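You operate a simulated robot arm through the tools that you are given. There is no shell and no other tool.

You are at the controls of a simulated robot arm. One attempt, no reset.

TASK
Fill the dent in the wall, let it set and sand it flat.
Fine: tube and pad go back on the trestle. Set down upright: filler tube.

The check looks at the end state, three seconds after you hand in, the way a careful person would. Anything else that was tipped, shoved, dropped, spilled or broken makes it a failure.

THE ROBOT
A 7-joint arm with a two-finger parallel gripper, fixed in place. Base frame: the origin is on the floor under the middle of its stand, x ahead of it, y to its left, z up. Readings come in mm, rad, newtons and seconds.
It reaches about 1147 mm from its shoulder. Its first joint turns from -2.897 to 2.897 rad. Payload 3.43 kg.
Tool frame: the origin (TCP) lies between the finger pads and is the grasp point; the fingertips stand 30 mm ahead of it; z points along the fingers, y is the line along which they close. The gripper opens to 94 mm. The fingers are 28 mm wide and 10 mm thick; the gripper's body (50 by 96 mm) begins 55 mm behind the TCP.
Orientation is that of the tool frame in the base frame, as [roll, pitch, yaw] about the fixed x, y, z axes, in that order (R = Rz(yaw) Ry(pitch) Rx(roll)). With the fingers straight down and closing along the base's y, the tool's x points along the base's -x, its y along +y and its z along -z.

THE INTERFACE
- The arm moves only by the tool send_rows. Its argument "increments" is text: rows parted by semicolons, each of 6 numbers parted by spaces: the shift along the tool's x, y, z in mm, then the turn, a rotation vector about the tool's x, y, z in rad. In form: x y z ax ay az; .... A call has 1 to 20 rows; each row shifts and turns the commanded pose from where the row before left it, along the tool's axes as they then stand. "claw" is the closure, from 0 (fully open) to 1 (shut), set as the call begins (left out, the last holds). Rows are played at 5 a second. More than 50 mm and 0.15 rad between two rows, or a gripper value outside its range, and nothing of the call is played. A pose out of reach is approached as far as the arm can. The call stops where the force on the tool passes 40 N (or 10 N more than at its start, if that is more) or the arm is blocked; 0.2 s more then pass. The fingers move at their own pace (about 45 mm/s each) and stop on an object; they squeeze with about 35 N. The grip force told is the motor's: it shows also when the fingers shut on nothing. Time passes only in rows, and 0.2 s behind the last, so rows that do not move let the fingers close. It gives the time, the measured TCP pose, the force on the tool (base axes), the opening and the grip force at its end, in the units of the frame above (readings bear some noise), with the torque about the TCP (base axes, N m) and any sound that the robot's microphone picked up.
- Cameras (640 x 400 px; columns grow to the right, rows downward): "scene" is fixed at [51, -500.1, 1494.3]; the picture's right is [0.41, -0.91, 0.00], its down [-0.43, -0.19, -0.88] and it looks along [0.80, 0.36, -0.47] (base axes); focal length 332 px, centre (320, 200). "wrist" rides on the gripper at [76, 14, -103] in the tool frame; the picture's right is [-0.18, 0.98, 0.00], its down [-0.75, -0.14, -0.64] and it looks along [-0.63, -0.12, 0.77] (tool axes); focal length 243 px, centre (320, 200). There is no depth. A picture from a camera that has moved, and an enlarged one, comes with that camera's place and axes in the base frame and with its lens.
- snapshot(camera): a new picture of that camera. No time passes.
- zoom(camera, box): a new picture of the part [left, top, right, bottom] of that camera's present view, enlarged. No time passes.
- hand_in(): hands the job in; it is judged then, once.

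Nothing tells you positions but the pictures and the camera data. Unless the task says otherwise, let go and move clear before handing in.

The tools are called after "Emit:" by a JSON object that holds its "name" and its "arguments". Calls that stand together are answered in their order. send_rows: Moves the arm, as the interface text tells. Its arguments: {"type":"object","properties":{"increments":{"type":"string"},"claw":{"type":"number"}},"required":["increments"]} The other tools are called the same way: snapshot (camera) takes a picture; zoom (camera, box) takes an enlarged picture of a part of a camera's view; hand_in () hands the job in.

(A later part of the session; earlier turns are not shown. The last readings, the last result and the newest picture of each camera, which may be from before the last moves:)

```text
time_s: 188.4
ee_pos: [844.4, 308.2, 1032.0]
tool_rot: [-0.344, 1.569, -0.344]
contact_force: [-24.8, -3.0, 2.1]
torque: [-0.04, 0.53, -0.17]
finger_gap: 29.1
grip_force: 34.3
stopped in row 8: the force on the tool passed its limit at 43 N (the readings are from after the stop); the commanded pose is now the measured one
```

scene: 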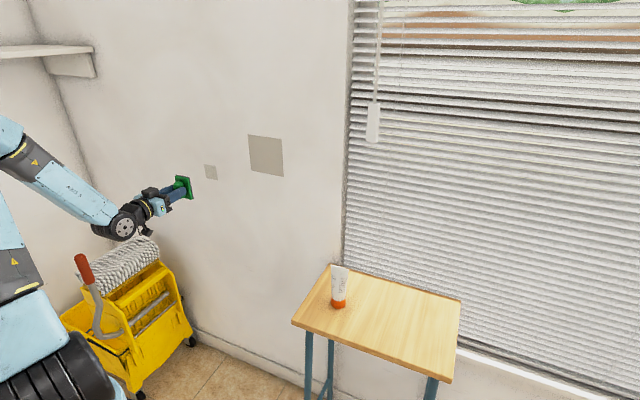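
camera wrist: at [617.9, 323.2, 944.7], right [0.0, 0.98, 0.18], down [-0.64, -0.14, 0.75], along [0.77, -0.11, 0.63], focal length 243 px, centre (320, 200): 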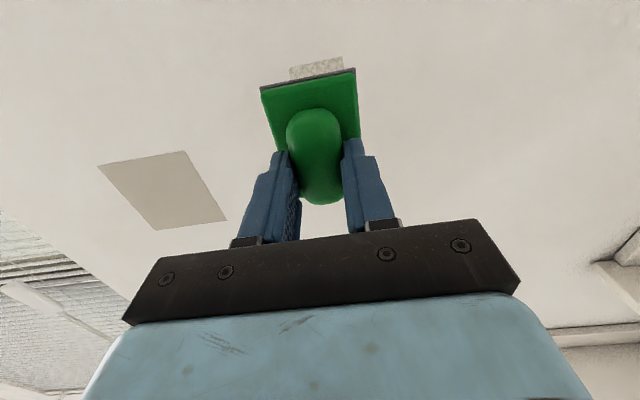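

Emit:
{"name": "send_rows", "arguments": {"increments": "6 0 -0.5 0 0 0; 6 0 0 0 0 0; 6 0 0 0 0 0; 6 0 0 0 0 0; -6 0 0 0 0 0; -6 0 0 0 0 0; 0 6 0 0 0 0; 0 6 0 0 0 0; 0 -6 0 0 0 0; 0 -6 0 0 0 0; 0 -6 0 0 0 0; 0 -6 0 0 0 0; 0 6 0 0 0 0; 0 6 0 0 0 0"}}

Emit:
{"name": "send_rows", "arguments": {"increments": "0 0 -5 0 0 0; 0 0 -25 0 0 0; 0 0 -30 0 0 0; 0 0 -30 0 0 0; 0 0 -30 0 0 0; 0 0 0 0 0 0"}}

Emit:
{"name": "zoom", "arguments": {"camera": "scene", "box": [200, 160, 222, 184]}}

Emit:
{"name": "zoom", "arguments": {"camera": "wrist", "box": [280, 45, 360, 95]}}

```text
time_s: 189.9
ee_pos: [843.7, 307.9, 1017.1]
tool_rot: [-1.922, 1.568, -1.923]
contact_force: [-16.8, -3.5, 1.2]
torque: [0.08, -0.57, 0.0]
finger_gap: 28.9
grip_force: 35.0
stopped in row 7: the force on the tool passed its limit at 43 N (the readings are from after the stop); the commanded pose is now the measured one
```

```text
time_s: 191.3
ee_pos: [724.5, 307.2, 1016.0]
tool_rot: [-2.02, 1.568, -2.023]
contact_force: [-0.1, -0.1, -0.7]
torque: [-0.01, 0.04, -0.04]
finger_gap: 29.0
grip_force: 35.0
```

```text
16.00 times, centred on (211, 172) of scene
camera zoom: at [51.0, -500.1, 1494.3], right [0.41, -0.91, 0.0], down [-0.43, -0.19, -0.88], along [0.8, 0.36, -0.47], focal length 5318 px, centre (2064, 648)
```

zoom: 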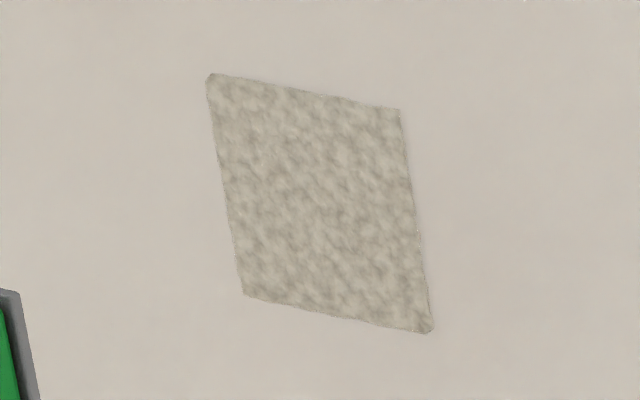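

```text
8.00 times, centred on (320, 70) of wrist
camera zoom: at [623.2, 321.7, 940.0], right [0.0, 0.98, 0.18], down [-0.64, -0.14, 0.75], along [0.77, -0.12, 0.63], focal length 1941 px, centre (320, 1240)
```

zoom: 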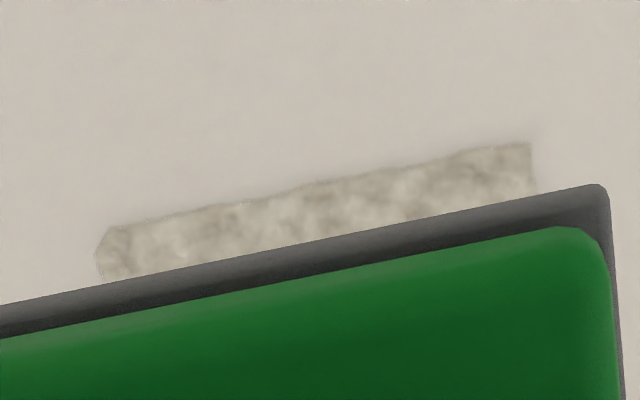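

No change again, so I suspect the filler may not be fully set. I'll hold well clear for a longer stretch and compare pictures from this same pose.

Emit:
{"name": "send_rows", "arguments": {"increments": "0 0 0 0 0 0; 0 0 0 0 0 0; 0 0 0 0 0 0; 0 0 0 0 0 0; 0 0 0 0 0 0; 0 0 0 0 0 0; 0 0 0 0 0 0; 0 0 0 0 0 0; 0 0 0 0 0 0; 0 0 0 0 0 0; 0 0 0 0 0 0; 0 0 0 0 0 0; 0 0 0 0 0 0; 0 0 0 0 0 0; 0 0 0 0 0 0; 0 0 0 0 0 0; 0 0 0 0 0 0; 0 0 0 0 0 0; 0 0 0 0 0 0; 0 0 0 0 0 0"}}

Emit:
{"name": "send_rows", "arguments": {"increments": "0 0 0 0 0 0; 0 0 0 0 0 0; 0 0 0 0 0 0; 0 0 0 0 0 0; 0 0 0 0 0 0; 0 0 0 0 0 0; 0 0 0 0 0 0; 0 0 0 0 0 0; 0 0 0 0 0 0; 0 0 0 0 0 0; 0 0 0 0 0 0; 0 0 0 0 0 0; 0 0 0 0 0 0; 0 0 0 0 0 0; 0 0 0 0 0 0; 0 0 0 0 0 0; 0 0 0 0 0 0; 0 0 0 0 0 0; 0 0 0 0 0 0; 0 0 0 0 0 0"}}

Emit:
{"name": "send_rows", "arguments": {"increments": "0 0 0 0 0 0; 0 0 0 0 0 0; 0 0 0 0 0 0; 0 0 0 0 0 0; 0 0 0 0 0 0; 0 0 0 0 0 0; 0 0 0 0 0 0; 0 0 0 0 0 0; 0 0 0 0 0 0; 0 0 0 0 0 0; 0 0 0 0 0 0; 0 0 0 0 0 0; 0 0 0 0 0 0; 0 0 0 0 0 0; 0 0 0 0 0 0; 0 0 0 0 0 0; 0 0 0 0 0 0; 0 0 0 0 0 0; 0 0 0 0 0 0; 0 0 0 0 0 0"}}

Emit:
{"name": "send_rows", "arguments": {"increments": "0 0 0 0 0 0; 0 0 0 0 0 0; 0 0 0 0 0 0; 0 0 0 0 0 0; 0 0 0 0 0 0; 0 0 0 0 0 0; 0 0 0 0 0 0; 0 0 0 0 0 0; 0 0 0 0 0 0; 0 0 0 0 0 0; 0 0 0 0 0 0; 0 0 0 0 0 0; 0 0 0 0 0 0; 0 0 0 0 0 0; 0 0 0 0 0 0; 0 0 0 0 0 0; 0 0 0 0 0 0; 0 0 0 0 0 0; 0 0 0 0 0 0; 0 0 0 0 0 0"}}

Emit:
{"name": "send_rows", "arguments": {"increments": "0 0 0 0 0 0; 0 0 0 0 0 0; 0 0 0 0 0 0; 0 0 0 0 0 0; 0 0 0 0 0 0; 0 0 0 0 0 0; 0 0 0 0 0 0; 0 0 0 0 0 0; 0 0 0 0 0 0; 0 0 0 0 0 0; 0 0 0 0 0 0; 0 0 0 0 0 0; 0 0 0 0 0 0; 0 0 0 0 0 0; 0 0 0 0 0 0; 0 0 0 0 0 0; 0 0 0 0 0 0; 0 0 0 0 0 0; 0 0 0 0 0 0; 0 0 0 0 0 0"}}

Emit:
{"name": "zoom", "arguments": {"camera": "scene", "box": [200, 160, 222, 184]}}

Emit:
{"name": "zoom", "arguments": {"camera": "wrist", "box": [280, 45, 360, 95]}}

```text
time_s: 195.5
ee_pos: [726.8, 308.7, 1016.8]
tool_rot: [-2.061, 1.568, -2.064]
contact_force: [0.3, 0.2, -1.0]
torque: [0.01, -0.03, 0.0]
finger_gap: 29.1
grip_force: 34.8
```

```text
time_s: 199.7
ee_pos: [725.3, 307.3, 1016.2]
tool_rot: [-2.064, 1.569, -2.068]
contact_force: [0.2, 0.3, -0.7]
torque: [0.02, -0.06, -0.01]
finger_gap: 29.0
grip_force: 34.8
```

```text
time_s: 203.9
ee_pos: [726.8, 307.2, 1017.3]
tool_rot: [-2.064, 1.569, -2.063]
contact_force: [-0.2, -0.3, -0.9]
torque: [-0.02, 0.01, -0.03]
finger_gap: 28.9
grip_force: 34.6
```

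```text
time_s: 208.1
ee_pos: [726.7, 307.6, 1016.8]
tool_rot: [-2.067, 1.569, -2.068]
contact_force: [-0.1, 0.0, -0.9]
torque: [0.02, 0.04, 0.01]
finger_gap: 28.9
grip_force: 35.0
```

```text
time_s: 212.3
ee_pos: [726.1, 307.4, 1017.2]
tool_rot: [-2.072, 1.569, -2.073]
contact_force: [0.0, -0.7, 0.2]
torque: [0.03, 0.03, -0.01]
finger_gap: 28.6
grip_force: 34.8
```

```text
16.00 times, centred on (211, 172) of scene
camera zoom: at [51.0, -500.1, 1494.3], right [0.41, -0.91, 0.0], down [-0.43, -0.19, -0.88], along [0.8, 0.36, -0.47], focal length 5318 px, centre (2064, 648)
```

zoom: 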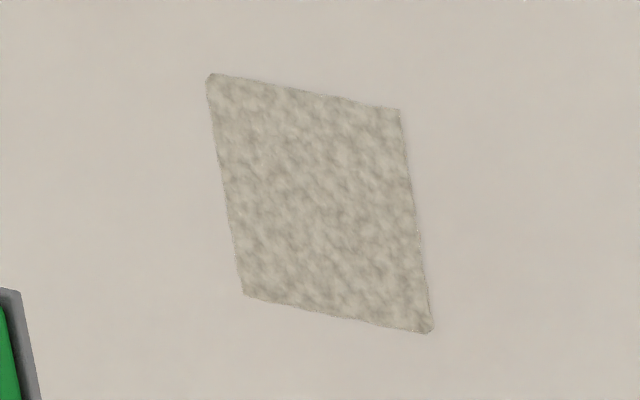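

```text
8.00 times, centred on (320, 70) of wrist
camera zoom: at [623.4, 321.8, 940.1], right [0.0, 0.98, 0.18], down [-0.64, -0.14, 0.75], along [0.77, -0.12, 0.63], focal length 1941 px, centre (320, 1240)
```

zoom: 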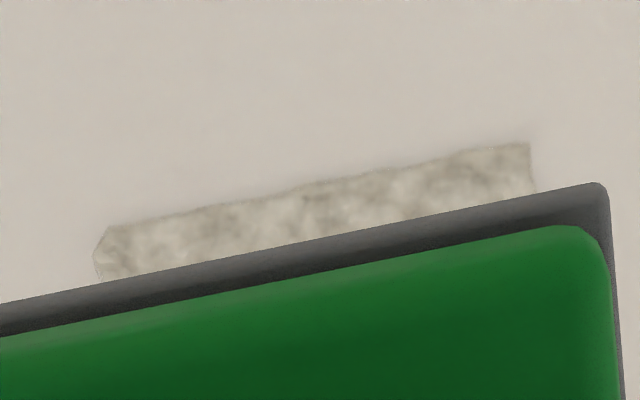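

The look is unchanged, and the soft shadow round its edge suggests the filler stands slightly proud. I'll sand again with long, slower strokes, correcting the pressure between each short call.

Emit:
{"name": "send_rows", "arguments": {"increments": "-4 1 30 0 0 0; 0 0 30 0 0 0; 0 0 30 0 0 0; 0 0 20 0 0 0; 0 0 5 0 0 0; 0 0 1 0 0 0; 0 0 1 0 0 0; 0 0 0 0 0 0"}}

```text
time_s: 214.1
ee_pos: [842.7, 309.2, 1020.0]
tool_rot: [-2.126, 1.568, -2.127]
contact_force: [-0.9, 0.1, 0.3]
torque: [-0.01, 0.03, 0.01]
finger_gap: 28.9
grip_force: 34.9
```

Emit:
{"name": "send_rows", "arguments": {"increments": "0 0 0.5 0 0 0; 0 0 0.5 0 0 0; 0 0 0.5 0 0 0; 0 0 0.5 0 0 0; 0 0 0 0 0 0"}}

```text
time_s: 215.3
ee_pos: [843.8, 308.8, 1021.7]
tool_rot: [-2.194, 1.568, -2.193]
contact_force: [-6.0, -1.8, -1.7]
torque: [0.03, -0.15, 0.0]
finger_gap: 29.1
grip_force: 34.8
```

Emit:
{"name": "send_rows", "arguments": {"increments": "0 0 0.4 0 0 0; 0 6 0 0 0 0; 0 6 0 0 0 0; 0 6 0 0 0 0; 0 6 0 0 0 0"}}

Emit:
{"name": "send_rows", "arguments": {"increments": "0 -6 0 0 0 0; 0 -6 0 0 0 0; 0 -6 0 0 0 0; 0 -6 0 0 0 0"}}

Emit:
{"name": "send_rows", "arguments": {"increments": "0 -6 0 0 0 0; 0 -6 0 0 0 0; 0 -6 0 0 0 0; 0 -6 0 0 0 0"}}

Emit:
{"name": "send_rows", "arguments": {"increments": "0 6 0 0 0 0; 0 6 0 0 0 0; 0 6 0 0 0 0; 0 6 0 0 0 0"}}

```text
time_s: 216.5
ee_pos: [844.7, 333.3, 1020.2]
tool_rot: [-1.644, 1.569, -1.644]
contact_force: [-8.7, -2.1, 0.9]
torque: [-0.01, -0.02, -0.03]
finger_gap: 28.9
grip_force: 35.4
```

```text
time_s: 217.5
ee_pos: [844.3, 309.8, 1020.2]
tool_rot: [-1.973, 1.568, -1.972]
contact_force: [-11.5, 4.0, -1.7]
torque: [-0.07, -0.17, 0.24]
finger_gap: 29.2
grip_force: 34.5
```

```text
time_s: 218.5
ee_pos: [843.2, 285.3, 1020.5]
tool_rot: [-1.727, 1.567, -1.729]
contact_force: [-8.2, 2.3, -1.5]
torque: [-0.07, 0.07, 0.13]
finger_gap: 29.0
grip_force: 34.7
```

```text
time_s: 219.5
ee_pos: [843.5, 310.3, 1020.2]
tool_rot: [-1.947, 1.569, -1.947]
contact_force: [-12.8, -3.0, 0.5]
torque: [-0.01, -0.02, -0.07]
finger_gap: 29.1
grip_force: 35.9
```

Contact is now even, 8–13 N across the whole stroke. I'll run several full cycles at this setting.

Emit:
{"name": "send_rows", "arguments": {"increments": "0 6 0 0 0 0; 0 6 0 0 0 0; 0 6 0 0 0 0; 0 6 0 0 0 0; 0 -6 0 0 0 0; 0 -6 0 0 0 0; 0 -6 0 0 0 0; 0 -6 0 0 0 0; 0 -6 0 0 0 0; 0 -6 0 0 0 0; 0 -6 0 0 0 0; 0 -6 0 0 0 0; 0 6 0 0 0 0; 0 6 0 0 0 0; 0 6 0 0 0 0; 0 6 0 0 0 0"}}

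Emit:
{"name": "send_rows", "arguments": {"increments": "0 6 0 0 0 0; 0 6 0 0 0 0; 0 6 0 0 0 0; 0 6 0 0 0 0; 0 -6 0 0 0 0; 0 -6 0 0 0 0; 0 -6 0 0 0 0; 0 -6 0 0 0 0; 0 -6 0 0 0 0; 0 -6 0 0 0 0; 0 -6 0 0 0 0; 0 -6 0 0 0 0; 0 6 0 0 0 0; 0 6 0 0 0 0; 0 6 0 0 0 0; 0 6 0 0 0 0"}}

Emit:
{"name": "send_rows", "arguments": {"increments": "0 6 0 0 0 0; 0 6 0 0 0 0; 0 6 0 0 0 0; 0 6 0 0 0 0; 0 -6 0 0 0 0; 0 -6 0 0 0 0; 0 -6 0 0 0 0; 0 -6 0 0 0 0; 0 -6 0 0 0 0; 0 -6 0 0 0 0; 0 -6 0 0 0 0; 0 -6 0 0 0 0"}}

Emit:
{"name": "zoom", "arguments": {"camera": "wrist", "box": [340, 60, 400, 150]}}

```text
time_s: 222.9
ee_pos: [844.4, 310.0, 1020.7]
tool_rot: [1.388, 1.57, 1.385]
contact_force: [-17.7, -5.3, -1.5]
torque: [-0.02, 0.01, -0.13]
finger_gap: 29.1
grip_force: 35.3
```

```text
time_s: 226.3
ee_pos: [843.9, 307.4, 1021.1]
tool_rot: [-2.039, 1.568, -2.039]
contact_force: [-9.6, -2.5, -0.5]
torque: [0.03, -0.15, 0.04]
finger_gap: 28.9
grip_force: 34.2
```

```text
time_s: 228.9
ee_pos: [844.4, 286.5, 1019.7]
tool_rot: [-1.863, 1.568, -1.864]
contact_force: [-9.2, 2.1, -0.4]
torque: [-0.01, 0.04, 0.13]
finger_gap: 28.9
grip_force: 35.3
```

```text
4.44 times, centred on (370, 105) of wrist
camera zoom: at [741.3, 300.0, 944.2], right [0.0, 0.98, 0.18], down [-0.64, -0.14, 0.75], along [0.77, -0.12, 0.63], focal length 1078 px, centre (98, 622)
```

zoom: 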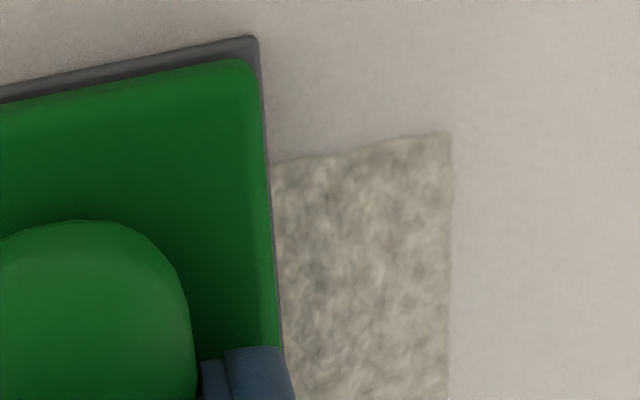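

Emit:
{"name": "send_rows", "arguments": {"increments": "0 0 -5 0 0 0; 0 5 -25 0 0 0; 0 5 -30 0 0 0; 0 5 -30 0 0 0; 0 5 -30 0 0 0; 0 0 0 0 0 0"}}

Emit:
{"name": "zoom", "arguments": {"camera": "scene", "box": [200, 160, 222, 184]}}

Emit:
{"name": "zoom", "arguments": {"camera": "wrist", "box": [280, 45, 360, 95]}}

```text
time_s: 230.3
ee_pos: [722.6, 305.0, 1018.8]
tool_rot: [-2.002, 1.57, -2.005]
contact_force: [-0.6, 0.5, -1.2]
torque: [-0.01, 0.0, 0.02]
finger_gap: 29.1
grip_force: 35.2
```

```text
16.00 times, centred on (211, 172) of scene
camera zoom: at [51.0, -500.1, 1494.3], right [0.41, -0.91, 0.0], down [-0.43, -0.19, -0.88], along [0.8, 0.36, -0.47], focal length 5318 px, centre (2064, 648)
```

zoom: 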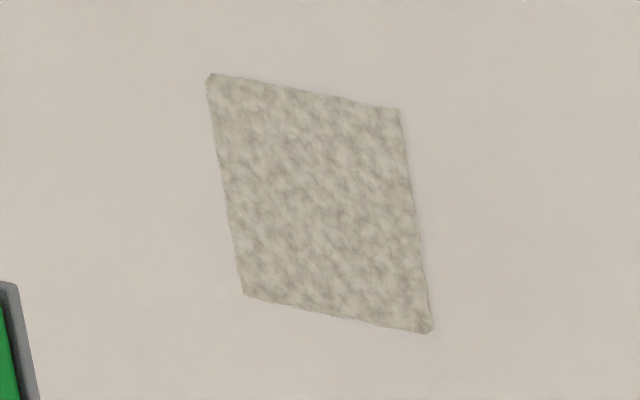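

```text
8.00 times, centred on (320, 70) of wrist
camera zoom: at [620.6, 319.1, 943.4], right [0.0, 0.98, 0.18], down [-0.64, -0.14, 0.75], along [0.77, -0.12, 0.63], focal length 1941 px, centre (320, 1240)
```

zoom: 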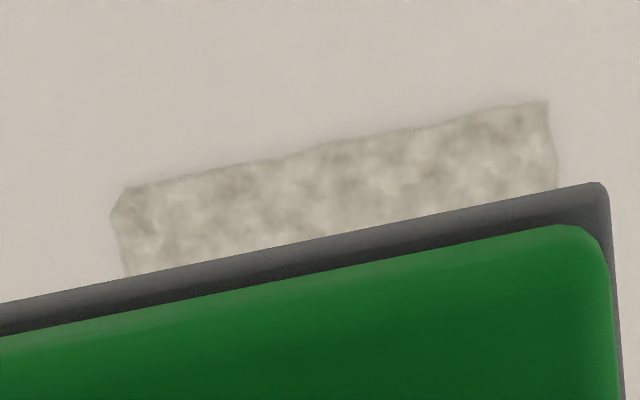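

Sanding with good contact had no visible effect, and no rasp was heard, so the filler may still be soft. I'll leave it completely alone for much longer and watch for a change.

Emit:
{"name": "send_rows", "arguments": {"increments": "0 0 0 0 0 0; 0 0 0 0 0 0; 0 0 0 0 0 0; 0 0 0 0 0 0; 0 0 0 0 0 0; 0 0 0 0 0 0; 0 0 0 0 0 0; 0 0 0 0 0 0; 0 0 0 0 0 0; 0 0 0 0 0 0; 0 0 0 0 0 0; 0 0 0 0 0 0; 0 0 0 0 0 0; 0 0 0 0 0 0; 0 0 0 0 0 0; 0 0 0 0 0 0; 0 0 0 0 0 0; 0 0 0 0 0 0; 0 0 0 0 0 0; 0 0 0 0 0 0"}}

Emit:
{"name": "send_rows", "arguments": {"increments": "0 0 0 0 0 0; 0 0 0 0 0 0; 0 0 0 0 0 0; 0 0 0 0 0 0; 0 0 0 0 0 0; 0 0 0 0 0 0; 0 0 0 0 0 0; 0 0 0 0 0 0; 0 0 0 0 0 0; 0 0 0 0 0 0; 0 0 0 0 0 0; 0 0 0 0 0 0; 0 0 0 0 0 0; 0 0 0 0 0 0; 0 0 0 0 0 0; 0 0 0 0 0 0; 0 0 0 0 0 0; 0 0 0 0 0 0; 0 0 0 0 0 0; 0 0 0 0 0 0"}}

Emit:
{"name": "send_rows", "arguments": {"increments": "0 0 0 0 0 0; 0 0 0 0 0 0; 0 0 0 0 0 0; 0 0 0 0 0 0; 0 0 0 0 0 0; 0 0 0 0 0 0; 0 0 0 0 0 0; 0 0 0 0 0 0; 0 0 0 0 0 0; 0 0 0 0 0 0; 0 0 0 0 0 0; 0 0 0 0 0 0; 0 0 0 0 0 0; 0 0 0 0 0 0; 0 0 0 0 0 0; 0 0 0 0 0 0; 0 0 0 0 0 0; 0 0 0 0 0 0; 0 0 0 0 0 0; 0 0 0 0 0 0"}}

Emit:
{"name": "send_rows", "arguments": {"increments": "0 0 0 0 0 0; 0 0 0 0 0 0; 0 0 0 0 0 0; 0 0 0 0 0 0; 0 0 0 0 0 0; 0 0 0 0 0 0; 0 0 0 0 0 0; 0 0 0 0 0 0; 0 0 0 0 0 0; 0 0 0 0 0 0; 0 0 0 0 0 0; 0 0 0 0 0 0; 0 0 0 0 0 0; 0 0 0 0 0 0; 0 0 0 0 0 0; 0 0 0 0 0 0; 0 0 0 0 0 0; 0 0 0 0 0 0; 0 0 0 0 0 0; 0 0 0 0 0 0"}}

Emit:
{"name": "send_rows", "arguments": {"increments": "0 0 0 0 0 0; 0 0 0 0 0 0; 0 0 0 0 0 0; 0 0 0 0 0 0; 0 0 0 0 0 0; 0 0 0 0 0 0; 0 0 0 0 0 0; 0 0 0 0 0 0; 0 0 0 0 0 0; 0 0 0 0 0 0; 0 0 0 0 0 0; 0 0 0 0 0 0; 0 0 0 0 0 0; 0 0 0 0 0 0; 0 0 0 0 0 0; 0 0 0 0 0 0; 0 0 0 0 0 0; 0 0 0 0 0 0; 0 0 0 0 0 0; 0 0 0 0 0 0"}}

Emit:
{"name": "send_rows", "arguments": {"increments": "0 0 0 0 0 0; 0 0 0 0 0 0; 0 0 0 0 0 0; 0 0 0 0 0 0; 0 0 0 0 0 0; 0 0 0 0 0 0; 0 0 0 0 0 0; 0 0 0 0 0 0; 0 0 0 0 0 0; 0 0 0 0 0 0; 0 0 0 0 0 0; 0 0 0 0 0 0; 0 0 0 0 0 0; 0 0 0 0 0 0; 0 0 0 0 0 0; 0 0 0 0 0 0; 0 0 0 0 0 0; 0 0 0 0 0 0; 0 0 0 0 0 0; 0 0 0 0 0 0"}}

Emit:
{"name": "send_rows", "arguments": {"increments": "0 0 0 0 0 0; 0 0 0 0 0 0; 0 0 0 0 0 0; 0 0 0 0 0 0; 0 0 0 0 0 0; 0 0 0 0 0 0; 0 0 0 0 0 0; 0 0 0 0 0 0; 0 0 0 0 0 0; 0 0 0 0 0 0; 0 0 0 0 0 0; 0 0 0 0 0 0; 0 0 0 0 0 0; 0 0 0 0 0 0; 0 0 0 0 0 0; 0 0 0 0 0 0; 0 0 0 0 0 0; 0 0 0 0 0 0; 0 0 0 0 0 0; 0 0 0 0 0 0"}}

Emit:
{"name": "send_rows", "arguments": {"increments": "0 0 0 0 0 0; 0 0 0 0 0 0; 0 0 0 0 0 0; 0 0 0 0 0 0; 0 0 0 0 0 0; 0 0 0 0 0 0; 0 0 0 0 0 0; 0 0 0 0 0 0; 0 0 0 0 0 0; 0 0 0 0 0 0; 0 0 0 0 0 0; 0 0 0 0 0 0; 0 0 0 0 0 0; 0 0 0 0 0 0; 0 0 0 0 0 0; 0 0 0 0 0 0; 0 0 0 0 0 0; 0 0 0 0 0 0; 0 0 0 0 0 0; 0 0 0 0 0 0"}}

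Emit:
{"name": "zoom", "arguments": {"camera": "scene", "box": [200, 160, 222, 184]}}

Emit:
{"name": "zoom", "arguments": {"camera": "wrist", "box": [280, 45, 360, 95]}}

```text
time_s: 234.5
ee_pos: [724.7, 304.9, 1019.3]
tool_rot: [-2.066, 1.57, -2.066]
contact_force: [0.6, 0.5, -0.9]
torque: [0.01, 0.07, 0.02]
finger_gap: 28.9
grip_force: 35.8
```

```text
time_s: 238.7
ee_pos: [723.4, 303.9, 1019.5]
tool_rot: [-2.068, 1.569, -2.071]
contact_force: [0.7, 0.4, -0.6]
torque: [0.03, 0.0, 0.0]
finger_gap: 28.9
grip_force: 35.2
```

```text
time_s: 242.9
ee_pos: [723.4, 304.3, 1019.9]
tool_rot: [-2.072, 1.57, -2.072]
contact_force: [-1.2, -0.7, -0.3]
torque: [-0.02, 0.04, 0.02]
finger_gap: 29.2
grip_force: 35.5
```

```text
time_s: 247.1
ee_pos: [724.6, 305.2, 1019.7]
tool_rot: [-2.068, 1.569, -2.067]
contact_force: [-0.1, 0.2, -0.8]
torque: [0.03, 0.04, -0.01]
finger_gap: 28.8
grip_force: 34.6
```

```text
time_s: 251.3
ee_pos: [724.4, 305.2, 1019.0]
tool_rot: [-2.067, 1.57, -2.068]
contact_force: [0.0, 0.0, 0.4]
torque: [0.01, 0.04, 0.02]
finger_gap: 28.9
grip_force: 35.0
```

```text
time_s: 255.5
ee_pos: [723.7, 303.7, 1020.1]
tool_rot: [-2.068, 1.57, -2.068]
contact_force: [-1.0, -0.3, -0.7]
torque: [-0.02, 0.02, -0.02]
finger_gap: 29.0
grip_force: 34.4
```

```text
time_s: 259.7
ee_pos: [723.6, 304.8, 1018.9]
tool_rot: [-2.068, 1.569, -2.071]
contact_force: [-0.1, 0.4, 0.4]
torque: [0.0, 0.02, -0.03]
finger_gap: 28.9
grip_force: 35.2
```

```text
time_s: 263.9
ee_pos: [724.1, 304.4, 1019.9]
tool_rot: [-2.064, 1.568, -2.067]
contact_force: [-0.4, 0.2, -1.0]
torque: [-0.02, 0.03, 0.03]
finger_gap: 28.7
grip_force: 35.2
```

```text
16.00 times, centred on (211, 172) of scene
camera zoom: at [51.0, -500.1, 1494.3], right [0.41, -0.91, 0.0], down [-0.43, -0.19, -0.88], along [0.8, 0.36, -0.47], focal length 5318 px, centre (2064, 648)
```

zoom: 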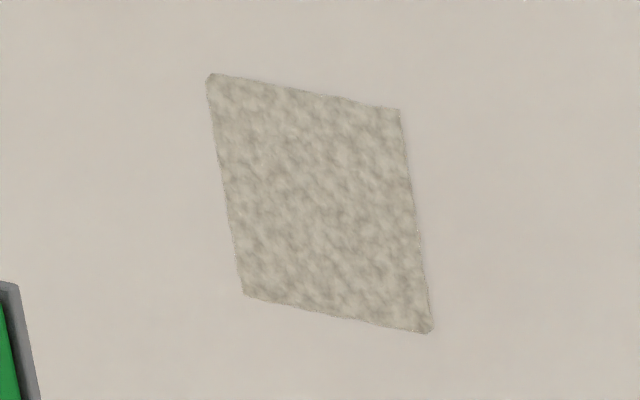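

```text
8.00 times, centred on (320, 70) of wrist
camera zoom: at [620.8, 319.2, 943.3], right [0.0, 0.98, 0.18], down [-0.64, -0.14, 0.75], along [0.77, -0.12, 0.63], focal length 1941 px, centre (320, 1240)
```

zoom: 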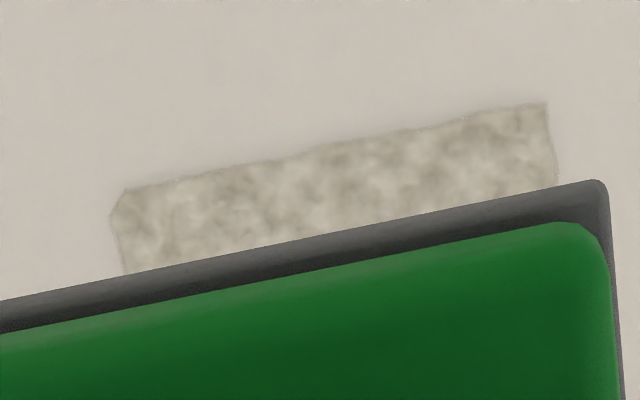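

Still no change after another 34 s untouched, so I'd guess it is set and simply needs more rubbing. I'll go back for a long sanding session at even pressure.

Emit:
{"name": "send_rows", "arguments": {"increments": "0 4 30 0 0 0; 0 0 30 0 0 0; 0 0 30 0 0 0; 0 0 20 0 0 0; 0 0 6 0 0 0; 0 0 1 0 0 0; 0 0 1 0 0 0; 0 0 0.5 0 0 0; 0 0 0.5 0 0 0; 0 0 0 0 0 0"}}

```text
time_s: 266.1
ee_pos: [843.3, 308.4, 1019.8]
tool_rot: [-2.119, 1.567, -2.121]
contact_force: [0.3, 0.3, -0.1]
torque: [0.0, 0.03, -0.02]
finger_gap: 28.8
grip_force: 35.0
```

Emit:
{"name": "send_rows", "arguments": {"increments": "0 0 0.5 0 0 0; 0 0 0.5 0 0 0; 0 0 0.4 0 0 0; 0 0 0 0 0 0"}}

```text
time_s: 267.1
ee_pos: [845.1, 310.0, 1020.9]
tool_rot: [-2.255, 1.568, -2.256]
contact_force: [-10.6, -3.3, -4.1]
torque: [0.04, 0.04, 0.01]
finger_gap: 28.6
grip_force: 35.3
```

Emit:
{"name": "send_rows", "arguments": {"increments": "0 8 0.2 0 0 0; 0 8 0 0 0 0; 0 8 0 0 0 0; 0 -8 0 0 0 0; 0 -8 0 0 0 0; 0 -8 0 0 0 0; 0 -8 0 0 0 0; 0 -8 0 0 0 0; 0 -8 0 0 0 0; 0 8 0 0 0 0; 0 8 0 0 0 0; 0 8 0 0 0 0; 0 8 0 0 0 0; 0 8 0 0 0 0; 0 8 0 0 0 0; 0 -8 0 0 0 0; 0 -8 0 0 0 0; 0 -8 0 0 0 0"}}

Emit:
{"name": "send_rows", "arguments": {"increments": "0 8 0.1 0 0 0; 0 8 0 0 0 0; 0 8 0 0 0 0; 0 -8 0 0 0 0; 0 -8 0 0 0 0; 0 -8 0 0 0 0; 0 -8 0 0 0 0; 0 -8 0 0 0 0; 0 -8 0 0 0 0; 0 8 0 0 0 0; 0 8 0 0 0 0; 0 8 0 0 0 0; 0 8 0 0 0 0; 0 8 0 0 0 0; 0 8 0 0 0 0; 0 -8 0 0 0 0; 0 -8 0 0 0 0; 0 -8 0 0 0 0"}}

Emit:
{"name": "send_rows", "arguments": {"increments": "0 8 0.1 0 0 0; 0 8 0 0 0 0; 0 8 0 0 0 0; 0 -8 0 0 0 0; 0 -8 0 0 0 0; 0 -8 0 0 0 0; 0 -8 0 0 0 0; 0 -8 0 0 0 0; 0 -8 0 0 0 0; 0 8 0 0 0 0; 0 8 0 0 0 0; 0 8 0 0 0 0; 0 8 0 0 0 0; 0 8 0 0 0 0; 0 8 0 0 0 0; 0 -8 0 0 0 0; 0 -8 0 0 0 0; 0 -8 0 0 0 0"}}

Emit:
{"name": "send_rows", "arguments": {"increments": "0 8 0.1 0 0 0; 0 8 0 0 0 0; 0 8 0 0 0 0; 0 -8 0 0 0 0; 0 -8 0 0 0 0; 0 -8 0 0 0 0; 0 -8 0 0 0 0; 0 -8 0 0 0 0; 0 -8 0 0 0 0"}}

Emit:
{"name": "zoom", "arguments": {"camera": "wrist", "box": [340, 60, 400, 150]}}

```text
time_s: 269.0
ee_pos: [843.9, 291.5, 1022.3]
tool_rot: [-2.217, 1.566, -2.215]
contact_force: [-21.1, -1.1, 2.7]
torque: [-0.01, -0.36, -0.24]
finger_gap: 28.9
grip_force: 34.4
stopped in row 9: the force on the tool passed its limit at 41 N (the readings are from after the stop); the commanded pose is now the measured one
```

```text
time_s: 271.2
ee_pos: [844.4, 267.6, 1021.8]
tool_rot: [-2.054, 1.569, -2.06]
contact_force: [-25.6, -6.2, 3.7]
torque: [0.14, -0.23, 0.32]
finger_gap: 29.0
grip_force: 35.5
stopped in row 10: the force on the tool passed its limit at 45 N (the readings are from after the stop); the commanded pose is now the measured one
```

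```text
time_s: 271.9
ee_pos: [844.3, 285.7, 1019.2]
tool_rot: [-2.352, 1.565, -2.358]
contact_force: [-20.0, -2.3, 1.2]
torque: [0.07, -0.66, 0.17]
finger_gap: 28.9
grip_force: 34.8
stopped in row 3: the force on the tool passed its limit at 40 N (the readings are from after the stop); the commanded pose is now the measured one
```

```text
time_s: 273.9
ee_pos: [844.1, 261.6, 1019.9]
tool_rot: [-2.137, 1.565, -2.138]
contact_force: [-34.1, 9.5, -1.1]
torque: [-0.03, -0.01, 0.56]
finger_gap: 29.0
grip_force: 35.7
```

```text
4.44 times, centred on (370, 105) of wrist
camera zoom: at [741.5, 275.8, 944.4], right [0.01, 0.98, 0.18], down [-0.64, -0.13, 0.76], along [0.77, -0.12, 0.63], focal length 1078 px, centre (98, 622)
```

zoom: 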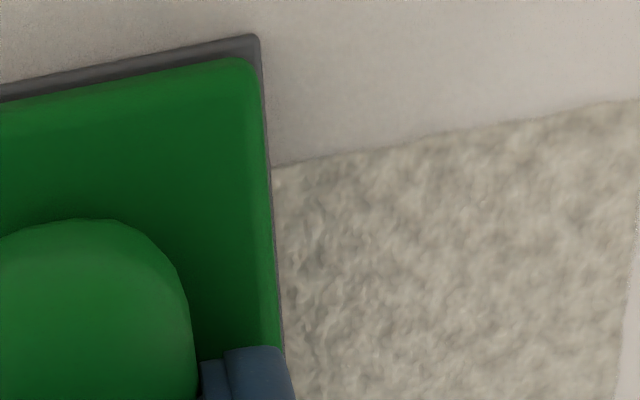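

Emit:
{"name": "send_rows", "arguments": {"increments": "0 0 -4 0 0 0; 0 0 -10 0 0 0; 0 0 0 0 0 0"}}

Emit:
{"name": "zoom", "arguments": {"camera": "wrist", "box": [330, 50, 450, 160]}}

Emit:
{"name": "snapshot", "arguments": {"camera": "wrist"}}

```text
time_s: 274.7
ee_pos: [834.5, 259.2, 1019.1]
tool_rot: [-2.338, 1.567, -2.345]
contact_force: [0.2, -0.2, -0.8]
torque: [0.03, 0.02, 0.0]
finger_gap: 29.1
grip_force: 35.1
```

```text
3.64 times, centred on (390, 105) of wrist
camera zoom: at [730.1, 273.4, 943.3], right [0.01, 0.98, 0.18], down [-0.64, -0.13, 0.76], along [0.77, -0.12, 0.63], focal length 882 px, centre (66, 546)
```

zoom: 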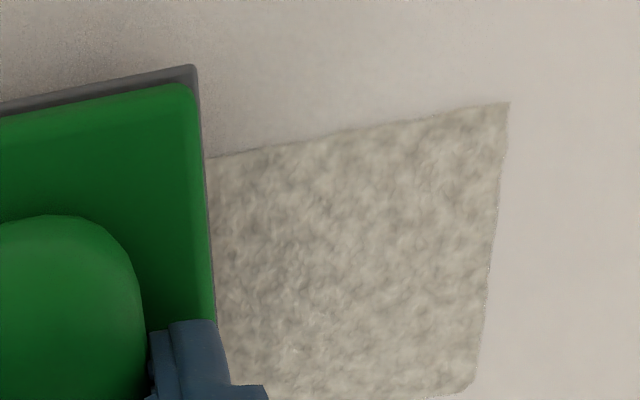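

```text
taken
camera wrist: at [730.1, 273.4, 943.3], right [0.01, 0.98, 0.18], down [-0.64, -0.13, 0.76], along [0.77, -0.12, 0.63], focal length 243 px, centre (320, 200)
```

wrist: 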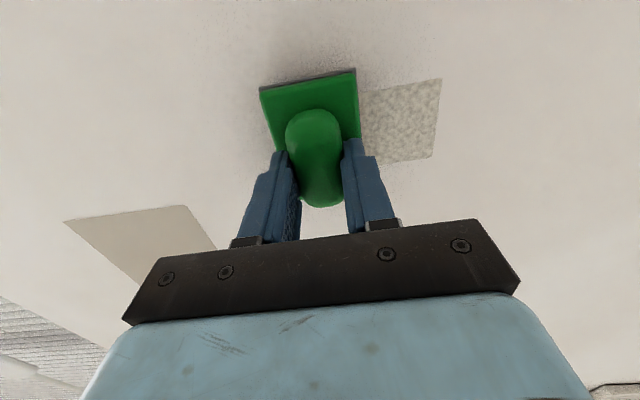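

The view past the pad shows the filler evenly rough and slightly damp-looking, with no wear marks at all. I'll back away to where the wrist camera sees the whole patch, leave it undisturbed, and compare.

Emit:
{"name": "send_rows", "arguments": {"increments": "0 -5 -30 0 0 0; 0 -5 -30 0 0 0; 0 -5 -30 0 0 0; 0 0 0 0 0 0"}}

Emit:
{"name": "snapshot", "arguments": {"camera": "wrist"}}

Emit:
{"name": "zoom", "arguments": {"camera": "wrist", "box": [330, 30, 430, 110]}}

Emit:
{"name": "zoom", "arguments": {"camera": "scene", "box": [200, 160, 222, 184]}}

```text
time_s: 275.7
ee_pos: [740.6, 242.8, 1020.3]
tool_rot: [-2.377, 1.566, -2.386]
contact_force: [-0.7, -0.7, -0.3]
torque: [-0.02, 0.04, 0.03]
finger_gap: 29.1
grip_force: 35.1
```

```text
taken
camera wrist: at [636.9, 257.9, 944.1], right [0.01, 0.98, 0.18], down [-0.64, -0.13, 0.76], along [0.77, -0.12, 0.63], focal length 243 px, centre (320, 200)
```

wrist: 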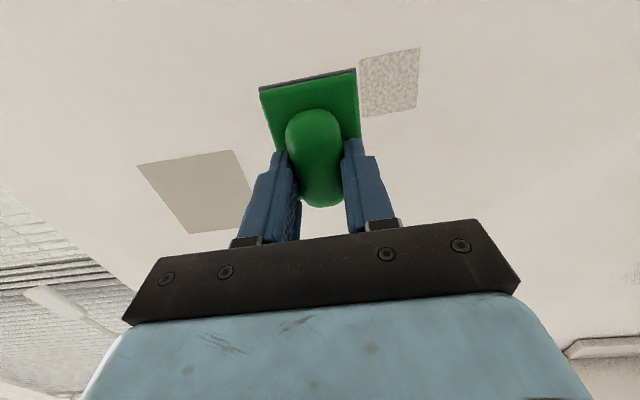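

```text
5.00 times, centred on (380, 70) of wrist
camera zoom: at [636.9, 257.9, 944.1], right [0.01, 0.98, 0.18], down [-0.64, -0.13, 0.76], along [0.77, -0.12, 0.63], focal length 1213 px, centre (20, 850)
```

zoom: 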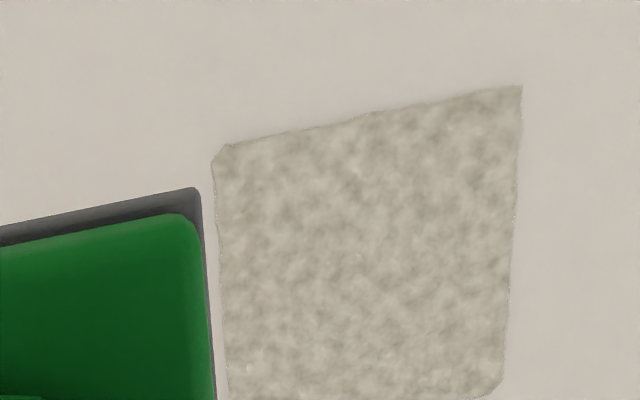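

```text
16.00 times, centred on (211, 172) of scene
camera zoom: at [51.0, -500.1, 1494.3], right [0.41, -0.91, 0.0], down [-0.43, -0.19, -0.88], along [0.8, 0.36, -0.47], focal length 5318 px, centre (2064, 648)
```

zoom: 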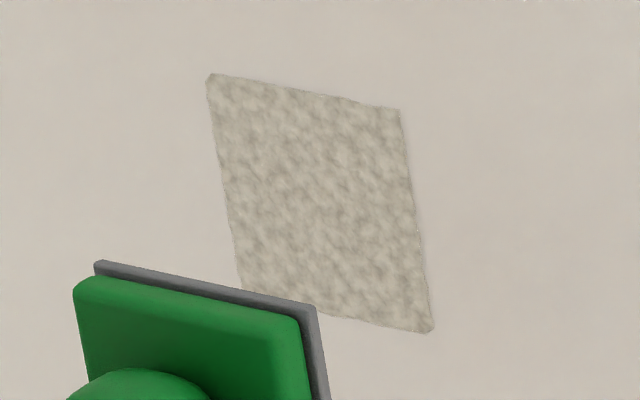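

Compared with the shot just after filling, the patch is now clearly paler and less blotchy, so something is progressing slowly. I'll keep sanding with quicker strokes while keeping the force moderate.

Emit:
{"name": "send_rows", "arguments": {"increments": "0 22 30 0 0 0; 0 22 30 0 0 0; 0 21 30 0 0 0; 0 0 8 0 0 0; 0 0 2 0 0 0; 0 0 1 0 0 0; 0 0 0 0 0 0"}}

```text
time_s: 277.3
ee_pos: [843.5, 311.2, 1019.8]
tool_rot: [-2.379, 1.565, -2.387]
contact_force: [0.6, -0.3, -0.4]
torque: [0.01, 0.04, 0.01]
finger_gap: 29.0
grip_force: 35.4
```

Emit:
{"name": "send_rows", "arguments": {"increments": "0 0 0.5 0 0 0; 0 0 0.5 0 0 0; 0 0 0.5 0 0 0; 0 0 0 0 0 0"}}

```text
time_s: 278.3
ee_pos: [845.0, 310.5, 1019.7]
tool_rot: [-2.403, 1.564, -2.406]
contact_force: [-19.0, -5.6, -5.3]
torque: [0.03, -0.2, 0.16]
finger_gap: 28.8
grip_force: 35.1
```

Emit:
{"name": "send_rows", "arguments": {"increments": "0 -11 -0.3 0 0 0; 0 -11 0 0 0 0; 0 11 0 0 0 0; 0 11 0 0 0 0"}}

Emit:
{"name": "send_rows", "arguments": {"increments": "0 11 0 0 0 0; 0 11 0 0 0 0; 0 -11 0 0 0 0; 0 -11 0 0 0 0"}}

```text
time_s: 279.3
ee_pos: [843.6, 309.7, 1019.2]
tool_rot: [-2.395, 1.566, -2.399]
contact_force: [-23.1, -7.0, -1.4]
torque: [0.07, -0.25, 0.11]
finger_gap: 29.2
grip_force: 35.0
```

```text
time_s: 280.3
ee_pos: [845.0, 311.3, 1020.8]
tool_rot: [-2.354, 1.567, -2.358]
contact_force: [-11.0, 3.5, 0.7]
torque: [-0.1, -0.21, 0.3]
finger_gap: 29.1
grip_force: 35.1
```

Emit:
{"name": "send_rows", "arguments": {"increments": "0 -11 0 0 0 0; 0 -11 0 0 0 0; 0 11 0 0 0 0; 0 11 0 0 0 0; 0 11 0 0 0 0; 0 11 0 0 0 0; 0 -11 0 0 0 0; 0 -11 0 0 0 0; 0 -11 0 0 0 0; 0 -11 0 0 0 0; 0 11 0 0 0 0; 0 11 0 0 0 0; 0 11 0 0 0 0; 0 11 0 0 0 0; 0 -11 0 0 0 0; 0 -11 0 0 0 0"}}

Emit:
{"name": "send_rows", "arguments": {"increments": "0 -11 0 0 0 0; 0 -11 0 0 0 0; 0 11 0 0 0 0; 0 11 0 0 0 0; 0 11 0 0 0 0; 0 11 0 0 0 0; 0 -11 0 0 0 0; 0 -11 0 0 0 0; 0 -11 0 0 0 0; 0 -11 0 0 0 0; 0 11 0 0 0 0; 0 11 0 0 0 0; 0 11 0 0 0 0; 0 11 0 0 0 0; 0 -11 0 0 0 0; 0 -11 0 0 0 0"}}

```text
time_s: 283.7
ee_pos: [843.7, 311.0, 1019.5]
tool_rot: [-2.288, 1.566, -2.295]
contact_force: [-7.4, 2.2, -0.8]
torque: [0.06, -0.05, 0.3]
finger_gap: 29.1
grip_force: 35.1
```

```text
time_s: 287.1
ee_pos: [843.2, 308.3, 1019.8]
tool_rot: [-2.272, 1.564, -2.28]
contact_force: [-4.2, 1.6, -0.1]
torque: [-0.02, -0.08, 0.15]
finger_gap: 28.7
grip_force: 35.0
```

Emit:
{"name": "send_rows", "arguments": {"increments": "0 -11 0.4 0 0 0; 0 -11 0 0 0 0; 0 11 0 0 0 0; 0 11 0 0 0 0; 0 11 0 0 0 0; 0 11 0 0 0 0; 0 -11 0 0 0 0; 0 -11 0 0 0 0; 0 -11 0 0 0 0; 0 -11 0 0 0 0; 0 11 0 0 0 0; 0 11 0 0 0 0; 0 11 0 0 0 0; 0 11 0 0 0 0; 0 -11 0 0 0 0; 0 -11 0 0 0 0"}}

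Emit:
{"name": "send_rows", "arguments": {"increments": "0 -11 0.1 0 0 0; 0 -11 0 0 0 0; 0 11 0 0 0 0; 0 11 0 0 0 0; 0 11 0 0 0 0; 0 11 0 0 0 0; 0 -11 0 0 0 0; 0 -11 0 0 0 0; 0 -11 0 0 0 0; 0 -11 0 0 0 0; 0 11 0 0 0 0; 0 11 0 0 0 0; 0 11 0 0 0 0; 0 11 0 0 0 0; 0 -11 0 0 0 0; 0 -11 0 0 0 0; 0 -11 0 0 0 0; 0 -11 0 0 0 0"}}

Emit:
{"name": "zoom", "arguments": {"camera": "wrist", "box": [340, 60, 400, 150]}}

```text
time_s: 290.5
ee_pos: [844.0, 312.6, 1019.7]
tool_rot: [-2.218, 1.567, -2.221]
contact_force: [-20.4, 7.4, 1.1]
torque: [0.01, -0.05, 0.37]
finger_gap: 29.0
grip_force: 35.6
```

```text
time_s: 294.3
ee_pos: [843.1, 288.6, 1019.3]
tool_rot: [-2.363, 1.565, -2.37]
contact_force: [0.1, 0.6, -1.5]
torque: [0.02, 0.02, 0.03]
finger_gap: 29.0
grip_force: 35.6
```

```text
4.44 times, centred on (370, 105) of wrist
camera zoom: at [740.9, 304.0, 944.2], right [0.01, 0.98, 0.18], down [-0.64, -0.13, 0.76], along [0.77, -0.12, 0.63], focal length 1078 px, centre (98, 622)
```

zoom: 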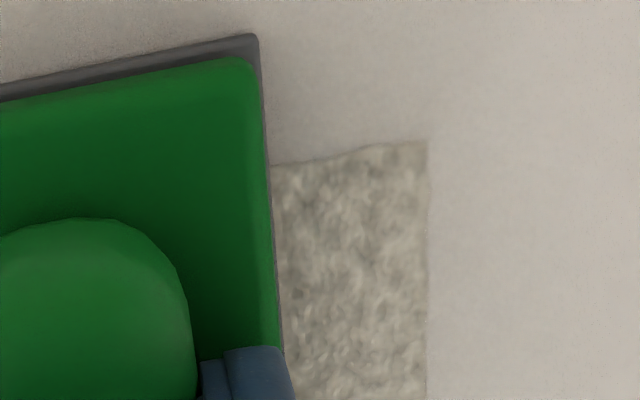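

No visible wear after many passes in contact, so I must separate "not set" from "needs more". I'll back off to the same viewing pose and leave it untouched for a long spell.

Emit:
{"name": "send_rows", "arguments": {"increments": "0 0 -4 0 0 0; 0 -15 -33 0 0 0; 0 -15 -33 0 0 0; 0 -15 -33 0 0 0; 0 0 0 0 0 0"}}

Emit:
{"name": "zoom", "arguments": {"camera": "wrist", "box": [330, 30, 430, 110]}}

Emit:
{"name": "send_rows", "arguments": {"increments": "0 0 0 0 0 0; 0 0 0 0 0 0; 0 0 0 0 0 0; 0 0 0 0 0 0; 0 0 0 0 0 0; 0 0 0 0 0 0; 0 0 0 0 0 0; 0 0 0 0 0 0; 0 0 0 0 0 0; 0 0 0 0 0 0; 0 0 0 0 0 0; 0 0 0 0 0 0; 0 0 0 0 0 0; 0 0 0 0 0 0; 0 0 0 0 0 0; 0 0 0 0 0 0; 0 0 0 0 0 0; 0 0 0 0 0 0; 0 0 0 0 0 0; 0 0 0 0 0 0"}}

Emit:
{"name": "send_rows", "arguments": {"increments": "0 0 0 0 0 0; 0 0 0 0 0 0; 0 0 0 0 0 0; 0 0 0 0 0 0; 0 0 0 0 0 0; 0 0 0 0 0 0; 0 0 0 0 0 0; 0 0 0 0 0 0; 0 0 0 0 0 0; 0 0 0 0 0 0; 0 0 0 0 0 0; 0 0 0 0 0 0; 0 0 0 0 0 0; 0 0 0 0 0 0; 0 0 0 0 0 0; 0 0 0 0 0 0; 0 0 0 0 0 0; 0 0 0 0 0 0; 0 0 0 0 0 0; 0 0 0 0 0 0"}}

Emit:
{"name": "send_rows", "arguments": {"increments": "0 0 0 0 0 0; 0 0 0 0 0 0; 0 0 0 0 0 0; 0 0 0 0 0 0; 0 0 0 0 0 0; 0 0 0 0 0 0; 0 0 0 0 0 0; 0 0 0 0 0 0; 0 0 0 0 0 0; 0 0 0 0 0 0; 0 0 0 0 0 0; 0 0 0 0 0 0; 0 0 0 0 0 0; 0 0 0 0 0 0; 0 0 0 0 0 0; 0 0 0 0 0 0; 0 0 0 0 0 0; 0 0 0 0 0 0; 0 0 0 0 0 0; 0 0 0 0 0 0"}}

Emit:
{"name": "send_rows", "arguments": {"increments": "0 0 0 0 0 0; 0 0 0 0 0 0; 0 0 0 0 0 0; 0 0 0 0 0 0; 0 0 0 0 0 0; 0 0 0 0 0 0; 0 0 0 0 0 0; 0 0 0 0 0 0; 0 0 0 0 0 0; 0 0 0 0 0 0; 0 0 0 0 0 0; 0 0 0 0 0 0; 0 0 0 0 0 0; 0 0 0 0 0 0; 0 0 0 0 0 0; 0 0 0 0 0 0; 0 0 0 0 0 0; 0 0 0 0 0 0; 0 0 0 0 0 0; 0 0 0 0 0 0"}}

Emit:
{"name": "send_rows", "arguments": {"increments": "0 0 0 0 0 0; 0 0 0 0 0 0; 0 0 0 0 0 0; 0 0 0 0 0 0; 0 0 0 0 0 0; 0 0 0 0 0 0; 0 0 0 0 0 0; 0 0 0 0 0 0; 0 0 0 0 0 0; 0 0 0 0 0 0; 0 0 0 0 0 0; 0 0 0 0 0 0; 0 0 0 0 0 0; 0 0 0 0 0 0; 0 0 0 0 0 0; 0 0 0 0 0 0; 0 0 0 0 0 0; 0 0 0 0 0 0; 0 0 0 0 0 0; 0 0 0 0 0 0"}}

Emit:
{"name": "send_rows", "arguments": {"increments": "0 0 0 0 0 0; 0 0 0 0 0 0; 0 0 0 0 0 0; 0 0 0 0 0 0; 0 0 0 0 0 0; 0 0 0 0 0 0; 0 0 0 0 0 0; 0 0 0 0 0 0; 0 0 0 0 0 0; 0 0 0 0 0 0; 0 0 0 0 0 0; 0 0 0 0 0 0; 0 0 0 0 0 0; 0 0 0 0 0 0; 0 0 0 0 0 0; 0 0 0 0 0 0; 0 0 0 0 0 0; 0 0 0 0 0 0; 0 0 0 0 0 0; 0 0 0 0 0 0"}}

Emit:
{"name": "send_rows", "arguments": {"increments": "0 0 0 0 0 0; 0 0 0 0 0 0; 0 0 0 0 0 0; 0 0 0 0 0 0; 0 0 0 0 0 0; 0 0 0 0 0 0; 0 0 0 0 0 0; 0 0 0 0 0 0; 0 0 0 0 0 0; 0 0 0 0 0 0; 0 0 0 0 0 0; 0 0 0 0 0 0; 0 0 0 0 0 0; 0 0 0 0 0 0; 0 0 0 0 0 0; 0 0 0 0 0 0; 0 0 0 0 0 0; 0 0 0 0 0 0; 0 0 0 0 0 0; 0 0 0 0 0 0"}}

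Emit:
{"name": "send_rows", "arguments": {"increments": "0 0 0 0 0 0; 0 0 0 0 0 0; 0 0 0 0 0 0; 0 0 0 0 0 0; 0 0 0 0 0 0; 0 0 0 0 0 0; 0 0 0 0 0 0; 0 0 0 0 0 0; 0 0 0 0 0 0; 0 0 0 0 0 0; 0 0 0 0 0 0; 0 0 0 0 0 0; 0 0 0 0 0 0; 0 0 0 0 0 0; 0 0 0 0 0 0; 0 0 0 0 0 0; 0 0 0 0 0 0; 0 0 0 0 0 0; 0 0 0 0 0 0; 0 0 0 0 0 0"}}

Emit:
{"name": "send_rows", "arguments": {"increments": "0 0 0 0 0 0; 0 0 0 0 0 0; 0 0 0 0 0 0; 0 0 0 0 0 0; 0 0 0 0 0 0; 0 0 0 0 0 0; 0 0 0 0 0 0; 0 0 0 0 0 0; 0 0 0 0 0 0; 0 0 0 0 0 0; 0 0 0 0 0 0; 0 0 0 0 0 0; 0 0 0 0 0 0; 0 0 0 0 0 0; 0 0 0 0 0 0; 0 0 0 0 0 0; 0 0 0 0 0 0; 0 0 0 0 0 0; 0 0 0 0 0 0; 0 0 0 0 0 0"}}

Emit:
{"name": "send_rows", "arguments": {"increments": "0 0 0 0 0 0; 0 0 0 0 0 0; 0 0 0 0 0 0; 0 0 0 0 0 0; 0 0 0 0 0 0; 0 0 0 0 0 0; 0 0 0 0 0 0; 0 0 0 0 0 0; 0 0 0 0 0 0; 0 0 0 0 0 0; 0 0 0 0 0 0; 0 0 0 0 0 0; 0 0 0 0 0 0; 0 0 0 0 0 0; 0 0 0 0 0 0; 0 0 0 0 0 0; 0 0 0 0 0 0; 0 0 0 0 0 0; 0 0 0 0 0 0; 0 0 0 0 0 0"}}

Emit:
{"name": "zoom", "arguments": {"camera": "wrist", "box": [330, 30, 430, 110]}}

Emit:
{"name": "zoom", "arguments": {"camera": "scene", "box": [200, 160, 222, 184]}}

```text
time_s: 295.5
ee_pos: [742.3, 244.0, 1019.4]
tool_rot: [-2.363, 1.564, -2.369]
contact_force: [0.5, -1.0, -0.1]
torque: [-0.01, 0.0, 0.0]
finger_gap: 29.0
grip_force: 35.1
```

```text
5.00 times, centred on (380, 70) of wrist
camera zoom: at [638.2, 258.0, 944.7], right [0.01, 0.98, 0.18], down [-0.64, -0.13, 0.76], along [0.77, -0.12, 0.63], focal length 1213 px, centre (20, 850)
```

zoom: 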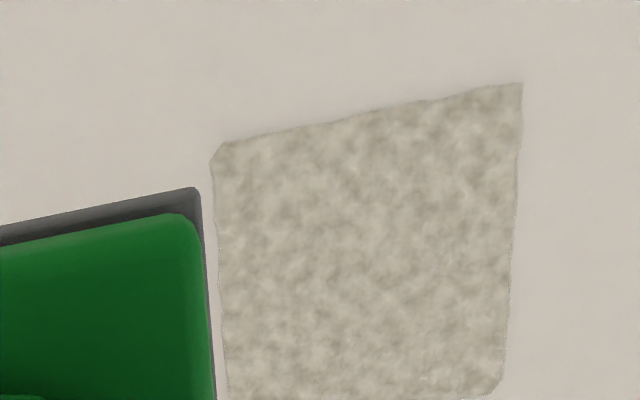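

```text
time_s: 299.7
ee_pos: [740.8, 244.0, 1020.8]
tool_rot: [-2.367, 1.565, -2.369]
contact_force: [-0.3, 0.4, -1.0]
torque: [-0.01, -0.01, -0.04]
finger_gap: 28.9
grip_force: 35.1
```

```text
time_s: 303.9
ee_pos: [742.3, 243.8, 1021.6]
tool_rot: [-2.365, 1.566, -2.372]
contact_force: [-0.1, -0.3, -0.8]
torque: [0.0, 0.05, -0.03]
finger_gap: 28.7
grip_force: 34.8
```

```text
time_s: 308.1
ee_pos: [741.8, 243.7, 1021.4]
tool_rot: [-2.367, 1.567, -2.375]
contact_force: [0.6, 0.8, -0.8]
torque: [0.03, 0.0, 0.0]
finger_gap: 28.8
grip_force: 34.7
```

```text
time_s: 312.3
ee_pos: [741.5, 243.3, 1021.3]
tool_rot: [-2.367, 1.565, -2.372]
contact_force: [0.0, -0.6, -1.2]
torque: [0.04, 0.04, 0.0]
finger_gap: 29.0
grip_force: 35.4
```

```text
time_s: 316.5
ee_pos: [741.1, 243.2, 1020.4]
tool_rot: [-2.367, 1.565, -2.374]
contact_force: [0.6, 0.5, -0.1]
torque: [-0.02, 0.05, -0.01]
finger_gap: 29.2
grip_force: 35.1
```

```text
time_s: 320.7
ee_pos: [741.5, 243.7, 1020.6]
tool_rot: [-2.367, 1.566, -2.375]
contact_force: [-0.8, -0.4, -0.5]
torque: [0.01, 0.03, 0.0]
finger_gap: 28.8
grip_force: 34.8
```

```text
time_s: 324.9
ee_pos: [741.1, 244.9, 1020.7]
tool_rot: [-2.366, 1.565, -2.371]
contact_force: [0.1, -0.6, 0.0]
torque: [-0.03, 0.03, -0.05]
finger_gap: 28.8
grip_force: 35.1
```

```text
time_s: 329.1
ee_pos: [741.4, 242.4, 1020.2]
tool_rot: [-2.367, 1.567, -2.372]
contact_force: [0.3, 0.1, -0.9]
torque: [-0.04, 0.02, -0.01]
finger_gap: 29.0
grip_force: 35.1
```

```text
time_s: 333.3
ee_pos: [742.0, 243.7, 1020.1]
tool_rot: [-2.367, 1.565, -2.374]
contact_force: [0.1, 0.7, 0.1]
torque: [0.01, 0.03, -0.03]
finger_gap: 29.0
grip_force: 35.3
```

```text
time_s: 337.5
ee_pos: [741.2, 243.0, 1020.6]
tool_rot: [-2.366, 1.566, -2.369]
contact_force: [0.2, 0.3, -1.1]
torque: [-0.04, 0.04, -0.03]
finger_gap: 29.0
grip_force: 34.5
```

```text
5.00 times, centred on (380, 70) of wrist
camera zoom: at [638.5, 258.0, 944.7], right [0.01, 0.98, 0.18], down [-0.64, -0.13, 0.76], along [0.77, -0.12, 0.63], focal length 1213 px, centre (20, 850)
```

zoom: 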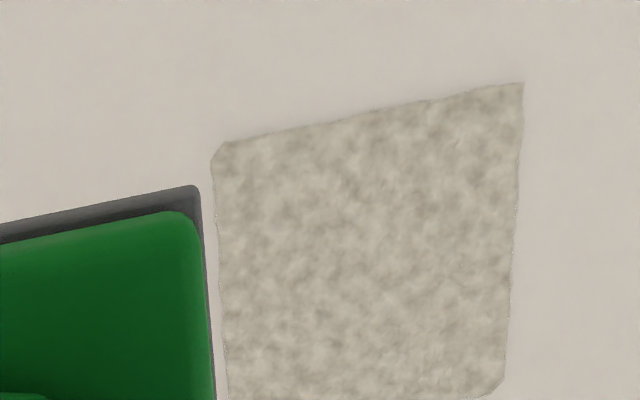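

```text
16.00 times, centred on (211, 172) of scene
camera zoom: at [51.0, -500.1, 1494.3], right [0.41, -0.91, 0.0], down [-0.43, -0.19, -0.88], along [0.8, 0.36, -0.47], focal length 5318 px, centre (2064, 648)
```

zoom: 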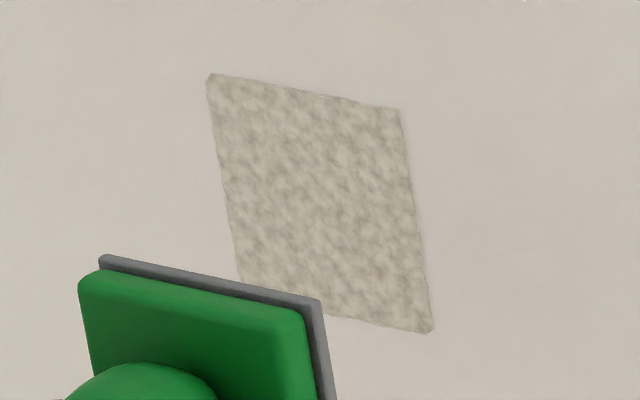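

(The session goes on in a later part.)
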